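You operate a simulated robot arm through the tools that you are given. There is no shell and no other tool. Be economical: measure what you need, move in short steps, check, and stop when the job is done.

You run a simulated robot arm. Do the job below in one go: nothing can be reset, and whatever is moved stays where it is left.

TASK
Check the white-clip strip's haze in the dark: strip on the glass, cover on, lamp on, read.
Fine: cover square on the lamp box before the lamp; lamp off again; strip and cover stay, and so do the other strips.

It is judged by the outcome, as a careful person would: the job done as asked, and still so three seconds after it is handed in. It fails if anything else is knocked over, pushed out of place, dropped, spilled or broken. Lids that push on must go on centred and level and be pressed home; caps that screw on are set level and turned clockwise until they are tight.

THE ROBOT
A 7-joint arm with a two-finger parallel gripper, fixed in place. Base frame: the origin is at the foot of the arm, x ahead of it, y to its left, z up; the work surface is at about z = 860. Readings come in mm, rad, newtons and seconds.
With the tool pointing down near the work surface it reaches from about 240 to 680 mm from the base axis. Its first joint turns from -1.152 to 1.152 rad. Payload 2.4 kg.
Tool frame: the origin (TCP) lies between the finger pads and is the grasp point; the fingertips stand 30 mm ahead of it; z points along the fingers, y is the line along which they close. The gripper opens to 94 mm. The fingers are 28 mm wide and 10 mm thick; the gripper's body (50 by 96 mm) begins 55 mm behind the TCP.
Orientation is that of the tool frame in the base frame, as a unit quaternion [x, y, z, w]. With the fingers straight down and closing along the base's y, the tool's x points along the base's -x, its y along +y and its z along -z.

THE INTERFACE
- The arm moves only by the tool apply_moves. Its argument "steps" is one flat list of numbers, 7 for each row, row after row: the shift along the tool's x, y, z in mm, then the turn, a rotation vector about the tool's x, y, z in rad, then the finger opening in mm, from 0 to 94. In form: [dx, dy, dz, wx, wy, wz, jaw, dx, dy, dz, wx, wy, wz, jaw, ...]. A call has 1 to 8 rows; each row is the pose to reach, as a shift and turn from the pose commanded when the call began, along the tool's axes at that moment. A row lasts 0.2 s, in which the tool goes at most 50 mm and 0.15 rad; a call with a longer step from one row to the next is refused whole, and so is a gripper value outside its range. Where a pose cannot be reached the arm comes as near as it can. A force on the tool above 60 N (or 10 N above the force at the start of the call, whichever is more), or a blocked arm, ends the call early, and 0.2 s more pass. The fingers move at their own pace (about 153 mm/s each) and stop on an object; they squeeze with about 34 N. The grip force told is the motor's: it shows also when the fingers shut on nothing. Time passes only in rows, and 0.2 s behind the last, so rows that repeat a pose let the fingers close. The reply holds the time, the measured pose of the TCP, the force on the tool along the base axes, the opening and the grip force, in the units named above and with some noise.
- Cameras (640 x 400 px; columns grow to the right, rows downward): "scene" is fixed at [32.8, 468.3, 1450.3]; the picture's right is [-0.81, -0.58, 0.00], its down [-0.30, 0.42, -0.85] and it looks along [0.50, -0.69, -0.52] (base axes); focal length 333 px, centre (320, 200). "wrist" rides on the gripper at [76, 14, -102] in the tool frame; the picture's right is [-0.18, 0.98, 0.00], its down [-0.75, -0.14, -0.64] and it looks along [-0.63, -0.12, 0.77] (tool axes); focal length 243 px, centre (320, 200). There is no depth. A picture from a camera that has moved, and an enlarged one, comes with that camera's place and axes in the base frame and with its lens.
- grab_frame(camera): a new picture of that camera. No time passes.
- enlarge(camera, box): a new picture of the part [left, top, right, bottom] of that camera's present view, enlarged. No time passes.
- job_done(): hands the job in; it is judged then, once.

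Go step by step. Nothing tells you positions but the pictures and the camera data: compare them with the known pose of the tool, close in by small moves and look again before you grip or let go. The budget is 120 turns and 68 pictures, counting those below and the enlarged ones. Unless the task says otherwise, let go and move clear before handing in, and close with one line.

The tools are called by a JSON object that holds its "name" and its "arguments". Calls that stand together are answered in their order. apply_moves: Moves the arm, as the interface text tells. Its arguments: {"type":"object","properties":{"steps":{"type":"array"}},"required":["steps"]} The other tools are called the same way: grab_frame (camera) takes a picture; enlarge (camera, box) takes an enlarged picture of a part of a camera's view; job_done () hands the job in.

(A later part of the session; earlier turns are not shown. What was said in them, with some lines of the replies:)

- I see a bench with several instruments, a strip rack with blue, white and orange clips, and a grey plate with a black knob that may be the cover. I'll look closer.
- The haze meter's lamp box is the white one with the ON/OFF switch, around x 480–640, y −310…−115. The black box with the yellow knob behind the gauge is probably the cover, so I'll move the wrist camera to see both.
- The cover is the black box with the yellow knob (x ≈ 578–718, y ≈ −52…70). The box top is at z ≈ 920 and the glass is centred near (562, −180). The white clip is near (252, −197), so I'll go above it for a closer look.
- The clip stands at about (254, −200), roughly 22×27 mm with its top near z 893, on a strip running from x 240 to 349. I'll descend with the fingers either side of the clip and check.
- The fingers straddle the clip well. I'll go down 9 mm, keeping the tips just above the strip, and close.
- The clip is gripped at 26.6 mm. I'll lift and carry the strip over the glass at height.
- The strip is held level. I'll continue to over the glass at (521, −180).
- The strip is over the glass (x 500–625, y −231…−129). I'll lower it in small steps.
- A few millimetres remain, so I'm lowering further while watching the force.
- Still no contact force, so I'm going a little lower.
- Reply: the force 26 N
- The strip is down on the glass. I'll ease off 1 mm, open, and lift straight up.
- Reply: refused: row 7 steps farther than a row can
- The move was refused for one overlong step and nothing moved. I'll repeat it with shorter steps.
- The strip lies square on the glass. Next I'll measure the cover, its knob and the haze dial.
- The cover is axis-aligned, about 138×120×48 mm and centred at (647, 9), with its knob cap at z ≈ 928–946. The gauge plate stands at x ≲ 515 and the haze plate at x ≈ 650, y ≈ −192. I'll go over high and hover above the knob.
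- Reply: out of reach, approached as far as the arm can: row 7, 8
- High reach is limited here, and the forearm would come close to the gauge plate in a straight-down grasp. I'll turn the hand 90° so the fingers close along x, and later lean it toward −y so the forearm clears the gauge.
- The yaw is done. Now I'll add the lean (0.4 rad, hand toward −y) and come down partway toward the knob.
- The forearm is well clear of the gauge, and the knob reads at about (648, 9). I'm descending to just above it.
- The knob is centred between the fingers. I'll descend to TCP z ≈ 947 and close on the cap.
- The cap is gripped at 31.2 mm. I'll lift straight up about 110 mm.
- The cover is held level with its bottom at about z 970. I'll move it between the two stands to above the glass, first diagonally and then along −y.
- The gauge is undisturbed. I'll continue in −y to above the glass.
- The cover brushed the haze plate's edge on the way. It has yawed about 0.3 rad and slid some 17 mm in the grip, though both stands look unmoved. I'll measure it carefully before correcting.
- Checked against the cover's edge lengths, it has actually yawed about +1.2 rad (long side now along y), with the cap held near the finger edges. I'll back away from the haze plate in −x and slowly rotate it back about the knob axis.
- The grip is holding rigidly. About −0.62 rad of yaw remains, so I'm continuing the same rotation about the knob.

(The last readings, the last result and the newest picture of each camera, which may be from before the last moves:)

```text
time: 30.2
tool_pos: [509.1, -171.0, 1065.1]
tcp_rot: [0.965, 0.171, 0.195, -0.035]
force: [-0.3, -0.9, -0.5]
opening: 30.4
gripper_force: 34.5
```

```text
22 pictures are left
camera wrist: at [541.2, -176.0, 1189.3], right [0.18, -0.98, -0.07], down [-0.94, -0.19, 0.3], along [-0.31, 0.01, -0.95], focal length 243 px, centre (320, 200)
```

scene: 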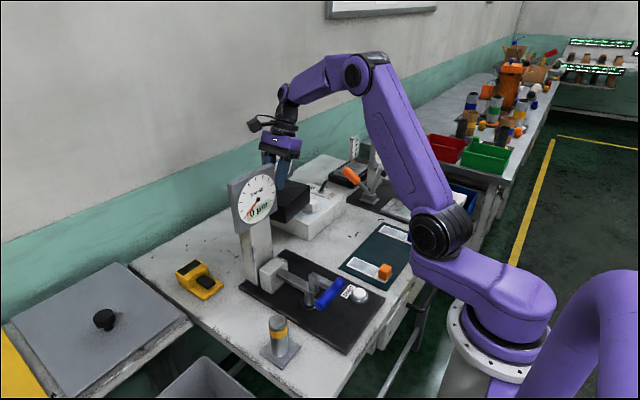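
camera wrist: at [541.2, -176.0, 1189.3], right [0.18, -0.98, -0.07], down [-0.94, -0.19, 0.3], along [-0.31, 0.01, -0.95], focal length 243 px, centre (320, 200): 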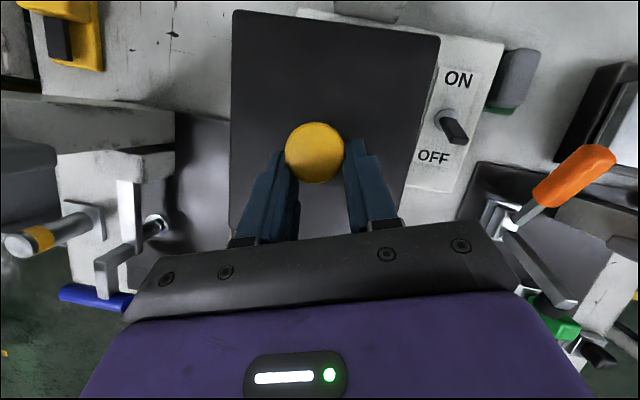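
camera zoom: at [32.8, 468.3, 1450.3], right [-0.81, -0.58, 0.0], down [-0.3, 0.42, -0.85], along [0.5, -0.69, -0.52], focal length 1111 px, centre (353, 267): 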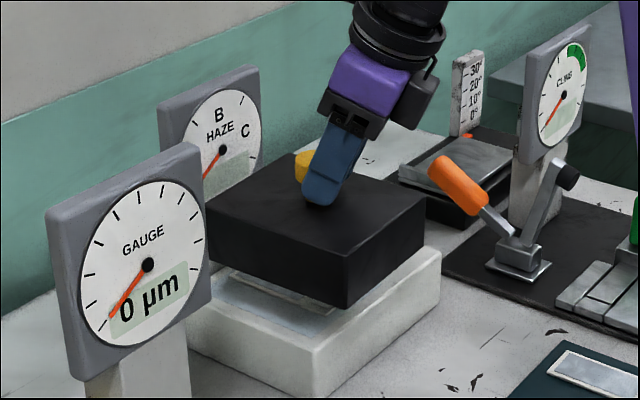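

The cover is nearly square again. I'll shift it over the glass centre, lower a little, and re-measure.

{"name": "apply_moves", "arguments": {"steps": [9.4, 9, 4, 0, 0, 0, 15, 18.7, 18, 8, 0, 0, 0, 15, 28.1, 27.2, 11.9, 0, 0, 0, 15, 25.2, 27.2, 18.8, 0, 0, 0, 15, 22.3, 27.2, 25.7, 0, 0, 0, 15, 22.3, 27.2, 25.7, 0, 0, 0, 15]}}

{"name": "enlarge", "arguments": {"camera": "scene", "box": [250, 145, 362, 229]}}

{"name": "enlarge", "arguments": {"camera": "wrist", "box": [210, 0, 530, 200]}}

```text
time: 31.6
tool_pos: [546.7, -185.9, 1049.9]
tcp_rot: [0.965, 0.172, 0.195, -0.036]
force: [-0.6, 0.5, 0.3]
opening: 31.0
gripper_force: 34.2
```

```text
4.76 times, centred on (306, 187) of scene
camera zoom: at [32.8, 468.3, 1450.3], right [-0.81, -0.58, 0.0], down [-0.3, 0.42, -0.85], along [0.5, -0.69, -0.52], focal length 1588 px, centre (387, 262)
```

zoom: 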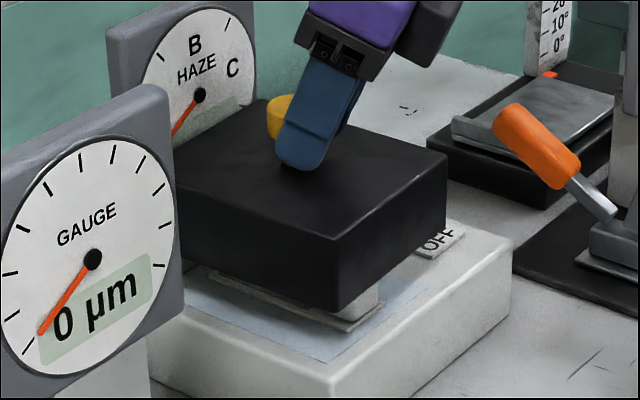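

```text
2.00 times, centred on (370, 100) of wrist
camera zoom: at [579.5, -189.8, 1173.9], right [0.18, -0.98, -0.07], down [-0.94, -0.19, 0.3], along [-0.31, 0.01, -0.95], focal length 485 px, centre (220, 400)
```

zoom: 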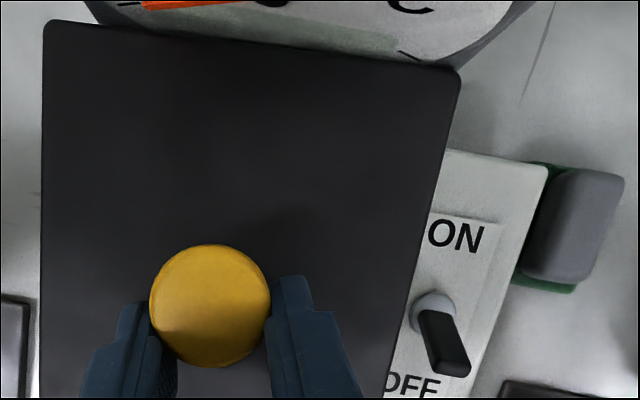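

The cover centre is at about (562.5, −178) with yaw about +0.04. I'll correct that and lower most of the way.

{"name": "apply_moves", "arguments": {"steps": [-1.2, -0.1, -0.5, -0.0156, 0, 0.0368, 15, -1.2, -0.1, -0.5, -0.0156, 0, 0.0368, 15, -5.9, -0.1, 10.5, -0.0156, 0, 0.0368, 15, -10.5, -0.1, 21.6, -0.0156, 0, 0.0368, 15, -14.8, -0.1, 31.7, -0.0156, 0, 0.0368, 15, -14.8, -0.1, 31.7, -0.0156, 0, 0.0368, 15]}}

{"name": "enlarge", "arguments": {"camera": "scene", "box": [250, 145, 362, 229]}}

{"name": "enlarge", "arguments": {"camera": "wrist", "box": [210, 0, 530, 200]}}

```text
time: 33.0
tool_pos: [546.7, -186.8, 1014.3]
tcp_rot: [0.968, 0.152, 0.196, -0.031]
force: [-0.1, -0.7, -1.7]
opening: 30.7
gripper_force: 34.1
```

```text
4.76 times, centred on (306, 187) of scene
camera zoom: at [32.8, 468.3, 1450.3], right [-0.81, -0.58, 0.0], down [-0.3, 0.42, -0.85], along [0.5, -0.69, -0.52], focal length 1588 px, centre (387, 262)
```

zoom: 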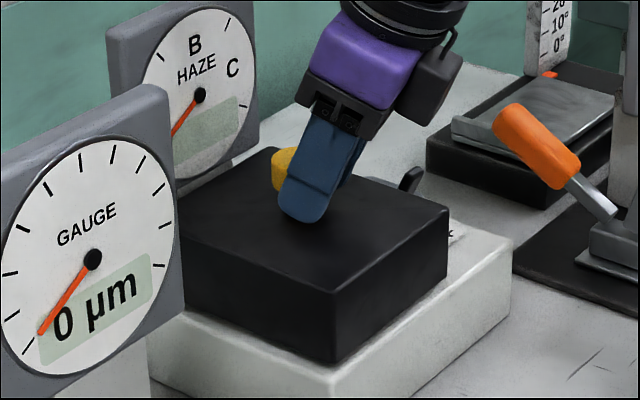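

```text
2.00 times, centred on (370, 100) of wrist
camera zoom: at [578.9, -192.2, 1138.8], right [0.14, -0.99, -0.07], down [-0.94, -0.15, 0.3], along [-0.31, 0.03, -0.95], focal length 485 px, centre (220, 400)
```

zoom: 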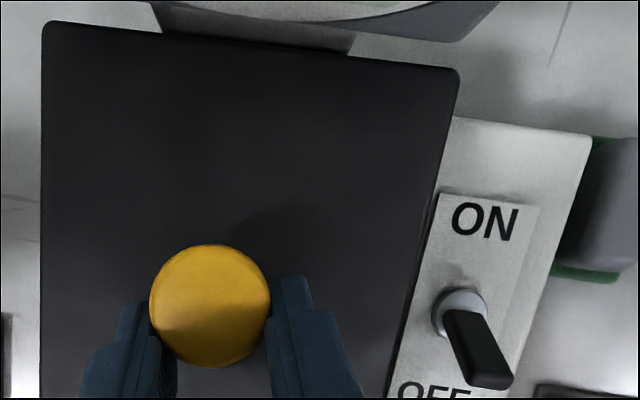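

Alignment is within about 2 mm and 0.02 rad. I'll make a tiny trim, then lower to contact.

{"name": "apply_moves", "arguments": {"steps": [0.9, 0.2, 0.4, -0.006, 0, 0.0138, 15, 0.1, 0.2, 2.2, -0.006, 0, 0.0138, 15, -0.7, 0.2, 4.1, -0.006, 0, 0.0138, 15, -1.4, 0.2, 5.9, -0.006, 0, 0.0138, 15, -1.4, 0.2, 5.9, -0.006, 0, 0.0138, 15]}}

```text
time: 34.2
tool_pos: [546.9, -186.6, 1008.9]
tcp_rot: [0.969, 0.144, 0.196, -0.029]
force: [-0.1, 0.3, -1.8]
opening: 30.8
gripper_force: 33.9
```

{"name": "apply_moves", "arguments": {"steps": [-0.4, 0, 0.9, 0, 0, 0, 15, -0.8, 0, 1.8, 0, 0, 0, 15, -1.2, 0, 2.8, 0, 0, 0, 15, -1.2, 0, 2.8, 0, 0, 0, 15]}}

{"name": "enlarge", "arguments": {"camera": "scene", "box": [250, 145, 362, 229]}}

```text
time: 35.2
tool_pos: [549.1, -186.4, 1007.5]
tcp_rot: [0.969, 0.145, 0.198, -0.029]
force: [4.3, 2.9, 17.5]
opening: 30.7
gripper_force: 33.5
```

```text
4.76 times, centred on (306, 187) of scene
camera zoom: at [32.6, 468.5, 1450.2], right [-0.81, -0.58, 0.0], down [-0.3, 0.42, -0.85], along [0.5, -0.69, -0.52], focal length 1588 px, centre (387, 262)
```

zoom: 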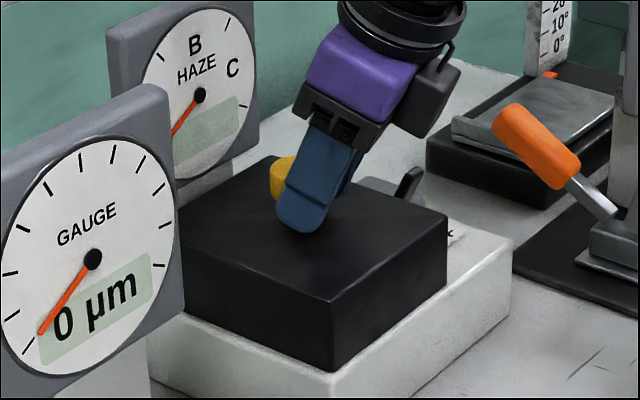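

It is in contact and seated at box height. I'll ease off, open, and retreat along the tool axis.

{"name": "apply_moves", "arguments": {"steps": [0.4, 0, -0.9, 0, 0, 0, 15, 0.4, 0, -0.9, 0, 0, 0, 40, 0.4, 0, -0.9, 0, 0, 0, 60, 0.4, 0, -0.9, 0, 0, 0, 60, 0, 0, -30, 0, 0, 0, 60, 0, 0, -70, 0, 0, 0, 60, 0, 0, -110, 0, 0, 0, 60, 0, 0, -110, 0, 0, 0, 60]}}

{"name": "enlarge", "arguments": {"camera": "scene", "box": [250, 145, 362, 229]}}

{"name": "grab_frame", "arguments": {"camera": "wrist"}}

```text
time: 37.0
tool_pos: [503.9, -200.0, 1107.5]
tcp_rot: [0.97, 0.144, 0.196, -0.029]
force: [0.1, -0.6, 0.9]
opening: 60.1
gripper_force: 0.1
```

```text
4.76 times, centred on (306, 187) of scene
camera zoom: at [32.8, 468.3, 1450.3], right [-0.81, -0.58, 0.0], down [-0.3, 0.42, -0.85], along [0.5, -0.69, -0.52], focal length 1588 px, centre (387, 262)
```

zoom: 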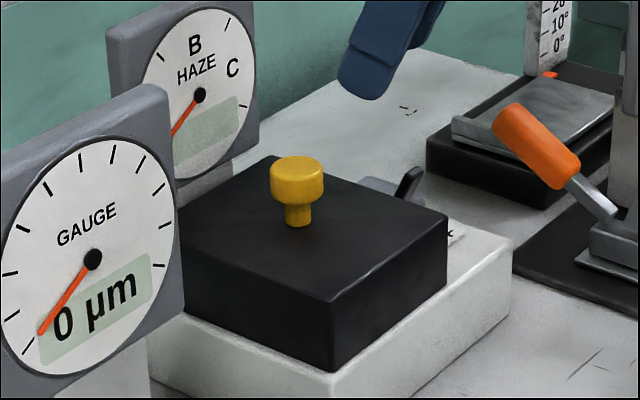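

```text
15 pictures are left
camera wrist: at [536.5, -206.0, 1231.4], right [0.12, -0.99, -0.07], down [-0.94, -0.14, 0.3], along [-0.31, 0.03, -0.95], focal length 243 px, centre (320, 200)
```

wrist: 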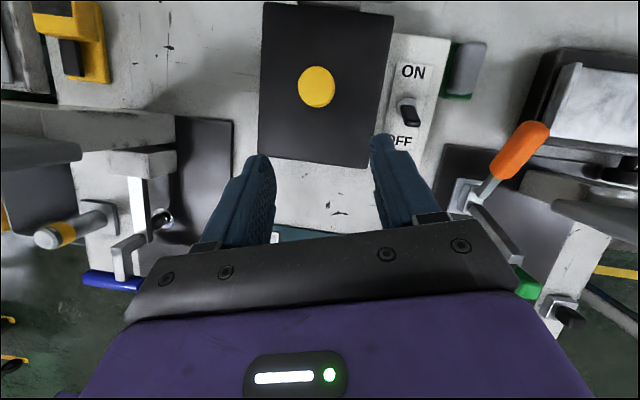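

The cover sits flat. One zoom will check that it is square, and show the switch.

{"name": "enlarge", "arguments": {"camera": "wrist", "box": [240, 0, 496, 160]}}

```text
2.50 times, centred on (368, 80) of wrist
camera zoom: at [536.5, -206.0, 1231.4], right [0.12, -0.99, -0.07], down [-0.94, -0.14, 0.3], along [-0.31, 0.03, -0.95], focal length 606 px, centre (200, 500)
```

zoom: 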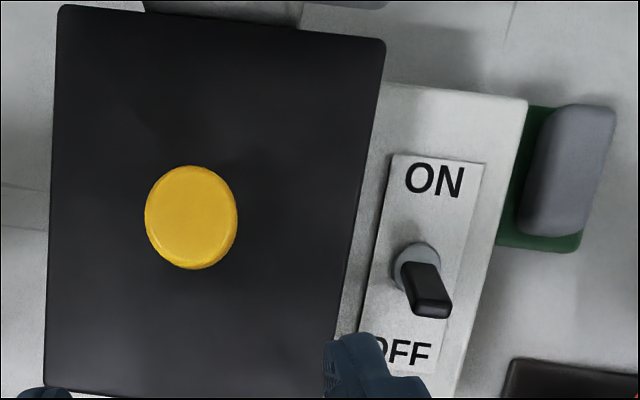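

The cover is centred within about 2 mm and square to about 0.01 rad, and the lamp lever leans to OFF (−x). I'll straighten the tool and yaw it so the fingers can straddle the lever along x.

{"name": "apply_moves", "arguments": {"steps": [0, 0, 0, 0, -0.133, 0, 60, 0, 0, 0, 0, -0.266, 0, 60, 0, 0, 0, 0, -0.399, 0, 60, 0, 0, 0, 0, -0.399, 0, 60]}}

{"name": "apply_moves", "arguments": {"steps": [0, 0, 0, 0, 0, -0.14, 60, 0, 0, 0, 0, 0, -0.28, 60, 0, 0, 0, 0, 0, -0.42, 60, 0, 0, 0, 0, 0, -0.56, 60, 0, 0, 0, 0, 0, -0.7, 60, 0, 0, 0, 0, 0, -0.84, 60, 0, 0, 0, 0, 0, -0.98, 60, 0, 0, 0, 0, 0, -1.12, 60]}}

```text
time: 38.0
tool_pos: [506.6, -198.0, 1107.1]
tcp_rot: [0.989, 0.148, -0.001, 0.001]
force: [-0.1, 0.3, -0.4]
opening: 60.0
gripper_force: 0.0
```

```text
time: 39.8
tool_pos: [506.1, -198.8, 1108.6]
tcp_rot: [0.759, 0.651, 0.0, 0.0]
force: [-0.2, -0.1, 1.0]
opening: 59.7
gripper_force: 0.0
```

Next I'll finish the yaw and hover above the lever with a narrow opening.

{"name": "apply_moves", "arguments": {"steps": [0, 0, 0, 0, 0, -0.08, 30, 0, 0, 0, 0, 0, -0.153, 30, -38, 28, 0, 0, 0, -0.153, 30, -76.3, 56.3, 0, 0, 0, -0.153, 30, -76.3, 56.3, 34, 0, 0, -0.153, 30, -76.3, 56.3, 68, 0, 0, -0.153, 30, -76.3, 56.3, 68, 0, 0, -0.153, 30]}}

{"name": "grab_frame", "arguments": {"camera": "wrist"}}

{"name": "enlarge", "arguments": {"camera": "scene", "box": [250, 110, 378, 206]}}

```text
time: 41.4
tool_pos: [551.4, -282.1, 1039.7]
tcp_rot: [0.707, 0.707, 0.0, 0.001]
force: [0.2, 0.1, 0.5]
opening: 30.0
gripper_force: 0.0
```

```text
13 pictures are left
camera wrist: at [564.4, -207.2, 1142.0], right [0.98, -0.19, 0.0], down [-0.14, -0.75, 0.64], along [-0.12, -0.63, -0.77], focal length 243 px, centre (320, 200)
```

wrist: 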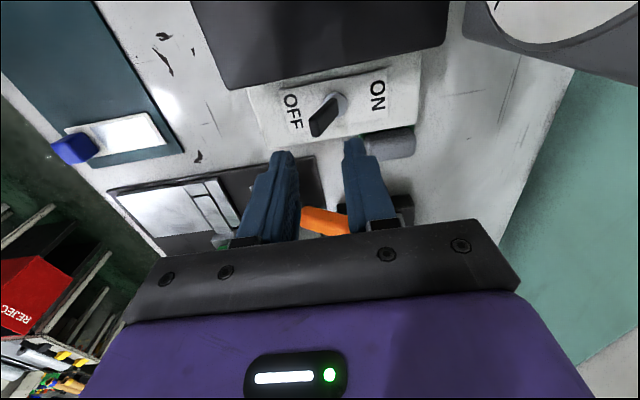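

```text
4.17 times, centred on (314, 158) of scene
camera zoom: at [32.8, 468.3, 1450.3], right [-0.81, -0.58, 0.0], down [-0.3, 0.42, -0.85], along [0.5, -0.69, -0.52], focal length 1389 px, centre (345, 375)
```

zoom: 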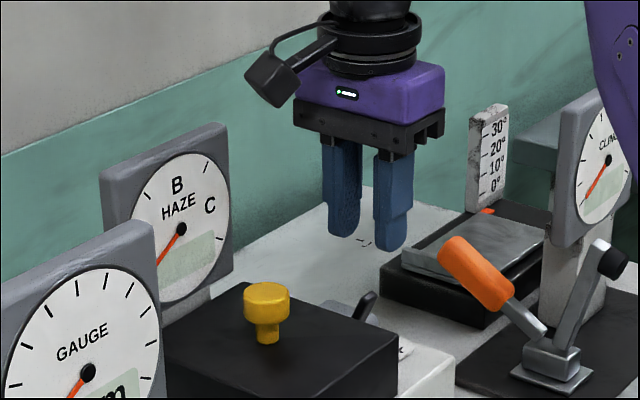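

The lever tip is at about (550, −279, 962). I'll descend to just above it and verify the straddle.

{"name": "apply_moves", "arguments": {"steps": [2, 1.6, 20, 0, 0, 0, 32, 2, 1.6, 38, 0, 0, 0, 32, 2, 1.6, 38, 0, 0, 0, 32]}}

{"name": "enlarge", "arguments": {"camera": "wrist", "box": [240, 60, 400, 160]}}

```text
time: 42.2
tool_pos: [552.4, -280.9, 1003.2]
tcp_rot: [0.708, 0.706, 0.0, 0.0]
force: [1.0, 0.0, -0.2]
opening: 31.8
gripper_force: 0.1
```

```text
4.00 times, centred on (320, 110) of wrist
camera zoom: at [565.0, -206.2, 1104.3], right [0.98, -0.19, 0.0], down [-0.14, -0.75, 0.64], along [-0.12, -0.63, -0.77], focal length 970 px, centre (320, 560)
```

zoom: 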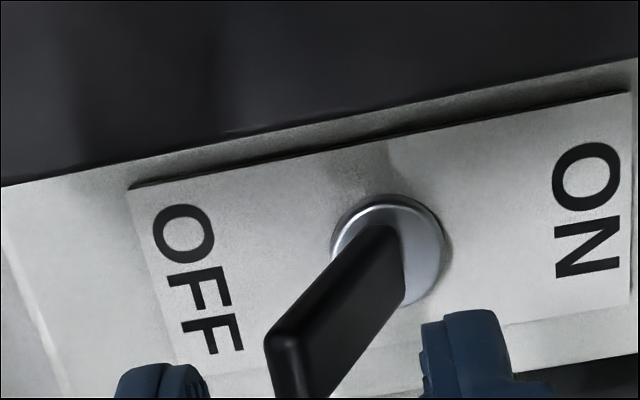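

The lever sits between the fingertips. I'll descend 25 mm, push +x to ON, then back off to relieve contact.

{"name": "apply_moves", "arguments": {"steps": [0, 0, 13, 0, 0, 0, 32, 0, 0, 25, 0, 0, 0, 32, 0, 10, 25, 0, 0, 0, 32, 0, 20, 25, 0, 0, 0, 32, 0, 28, 25, 0, 0, 0, 32, 0, 35, 25, 0, 0, 0, 32, 0, 35, 25, 0, 0, 0, 32]}}

{"name": "enlarge", "arguments": {"camera": "scene", "box": [250, 120, 362, 204]}}

```text
time: 43.8
tool_pos: [586.1, -280.8, 975.5]
tcp_rot: [0.707, 0.707, 0.0, -0.001]
force: [-2.6, 0.7, 0.8]
opening: 33.4
gripper_force: 1.7
```

```text
4.76 times, centred on (306, 162) of scene
camera zoom: at [32.7, 468.3, 1450.3], right [-0.81, -0.58, 0.0], down [-0.3, 0.42, -0.85], along [0.5, -0.69, -0.52], focal length 1588 px, centre (387, 381)
```

zoom: 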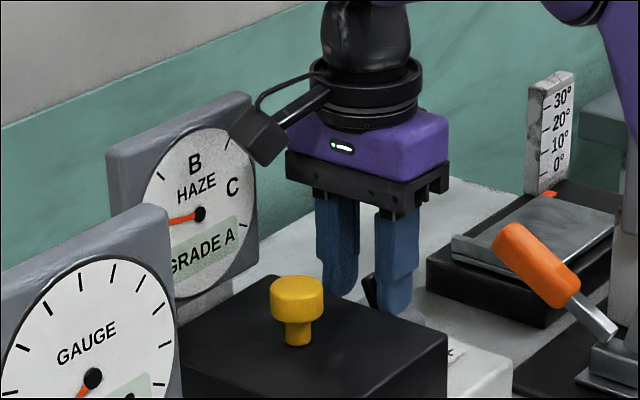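

The lamp is on and the haze display shows "GRADE A", though the needle may still be settling. I'll wait a moment and read again.

{"name": "apply_moves", "arguments": {"steps": [0, -3, 0, 0, 0, 0, 32, 0, -3, 0, 0, 0, 0, 32, 0, -3, 0, 0, 0, 0, 32, 0, -3, 0, 0, 0, 0, 32, 0, -3, 0, 0, 0, 0, 32, 0, -3, 0, 0, 0, 0, 32, 0, -3, 0, 0, 0, 0, 32, 0, -3, 0, 0, 0, 0, 32]}}

{"name": "apply_moves", "arguments": {"steps": [0, 0, 0, 0, 0, 0, 32, 0, 0, 0, 0, 0, 0, 32, 0, 0, 0, 0, 0, 0, 32, 0, 0, 0, 0, 0, 0, 32, 0, 0, 0, 0, 0, 0, 32, 0, 0, 0, 0, 0, 0, 32, 0, 0, 0, 0, 0, 0, 32, 0, 0, 0, 0, 0, 0, 32]}}

{"name": "enlarge", "arguments": {"camera": "scene", "box": [250, 130, 330, 190]}}

```text
time: 45.6
tool_pos: [582.7, -279.7, 976.3]
tcp_rot: [0.708, 0.706, 0.0, -0.001]
force: [0.3, 0.5, 0.7]
opening: 32.0
gripper_force: 0.0
```

```text
time: 47.4
tool_pos: [583.1, -281.3, 977.7]
tcp_rot: [0.708, 0.707, 0.0, 0.0]
force: [0.4, 0.7, 0.1]
opening: 31.9
gripper_force: 0.0
```

```text
6.67 times, centred on (290, 160) of scene
camera zoom: at [32.8, 468.3, 1450.3], right [-0.81, -0.58, 0.0], down [-0.3, 0.42, -0.85], along [0.5, -0.69, -0.52], focal length 2223 px, centre (520, 467)
```

zoom: 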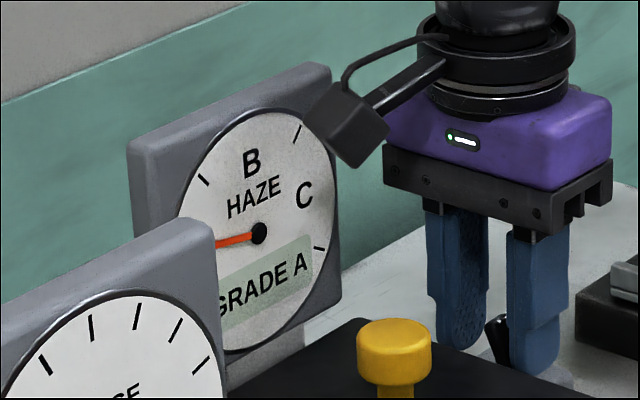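

The reading is stable at GRADE A. Now I'll push the lever back to OFF (−x).

{"name": "apply_moves", "arguments": {"steps": [0, -12, 0, 0, 0, 0, 32, 0, -22, 0, 0, 0, 0, 32, 0, -31, 0, 0, 0, 0, 32, 0, -38, 0, 0, 0, 0, 32, 0, -43, 0, 0, 0, 0, 32, 0, -43, 0, 0, 0, 0, 32, 0, -36, 0, 0, 0, 0, 32]}}

{"name": "enlarge", "arguments": {"camera": "scene", "box": [250, 130, 362, 214]}}

```text
time: 49.0
tool_pos: [546.6, -282.4, 976.6]
tcp_rot: [0.708, 0.706, 0.001, -0.001]
force: [-0.4, 0.8, -0.4]
opening: 31.9
gripper_force: 0.1
```

```text
4.76 times, centred on (306, 172) of scene
camera zoom: at [32.8, 468.3, 1450.3], right [-0.81, -0.58, 0.0], down [-0.3, 0.42, -0.85], along [0.5, -0.69, -0.52], focal length 1588 px, centre (387, 333)
```

zoom: 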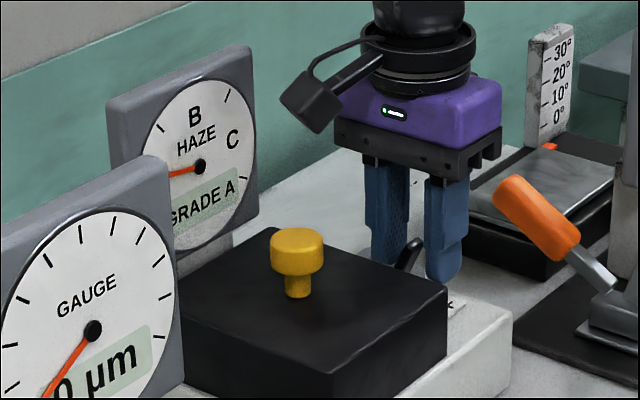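

The lever leans to OFF. I'll lift straight clear and confirm.

{"name": "apply_moves", "arguments": {"steps": [0, 2, -20, 0, 0, 0, 32, 0, 2, -60, 0, 0, 0, 32, 0, 2, -100, 0, 0, 0, 32, 0, 2, -140, 0, 0, 0, 32, -20, -20, -160, 0, 0, 0, 32, -20, -20, -160, 0, 0, 0, 32]}}

{"name": "enlarge", "arguments": {"camera": "scene", "box": [250, 140, 346, 212]}}

{"name": "grab_frame", "arguments": {"camera": "wrist"}}

```text
time: 50.4
tool_pos: [527.2, -303.2, 1137.6]
tcp_rot: [0.708, 0.706, 0.0, 0.001]
force: [0.9, 0.3, 0.3]
opening: 31.9
gripper_force: 0.0
```

```text
5.56 times, centred on (298, 176) of scene
camera zoom: at [32.8, 468.3, 1450.3], right [-0.81, -0.58, 0.0], down [-0.3, 0.42, -0.85], along [0.5, -0.69, -0.52], focal length 1852 px, centre (442, 333)
```

zoom: 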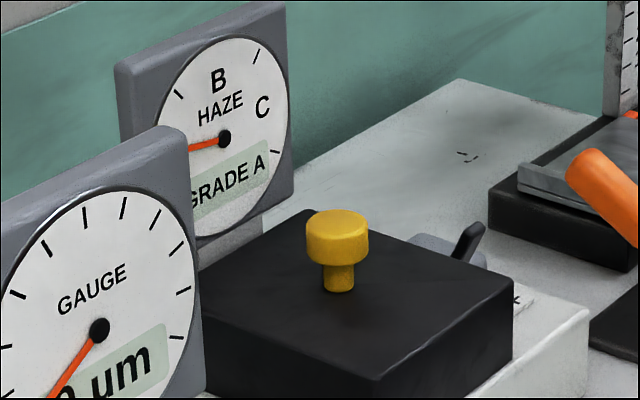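

```text
6 pictures are left
camera wrist: at [540.1, -227.5, 1240.4], right [0.98, -0.19, 0.0], down [-0.14, -0.75, 0.64], along [-0.12, -0.63, -0.77], focal length 243 px, centre (320, 200)
```

wrist: 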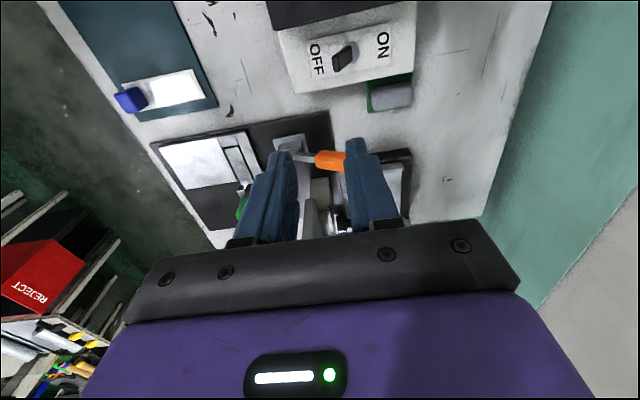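

The lever is at OFF as at the start, the reading is latched, and cover and strip stay. One last overall look.

{"name": "grab_frame", "arguments": {"camera": "scene"}}

```text
5 pictures are left
```

scene: 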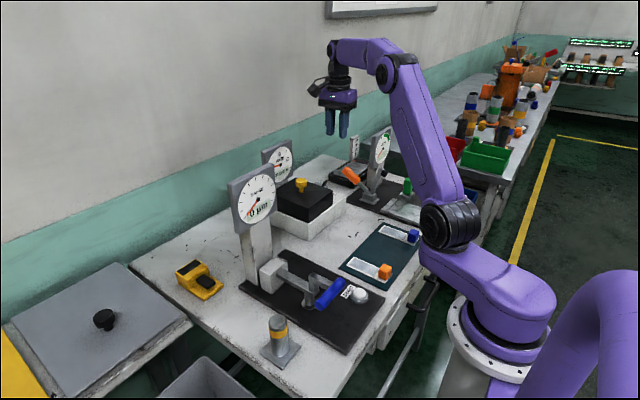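

Everything is in place: the cover is square on the lamp box, the lamp is off, the other strips are untouched and the arm is clear. I'm handing the job in.

{"name": "job_done", "arguments": {}}

```text
The job is handed in.
```

The white-clip strip reads haze **GRADE A**, taken with the cover on and the lamp lit; the lamp is off again, strip and cover are left in place, and the other strips were not touched. On the way over, the cover brushed the haze meter's plate and turned in the grip; I squared it up before setting it down, and the meter looks unmoved.
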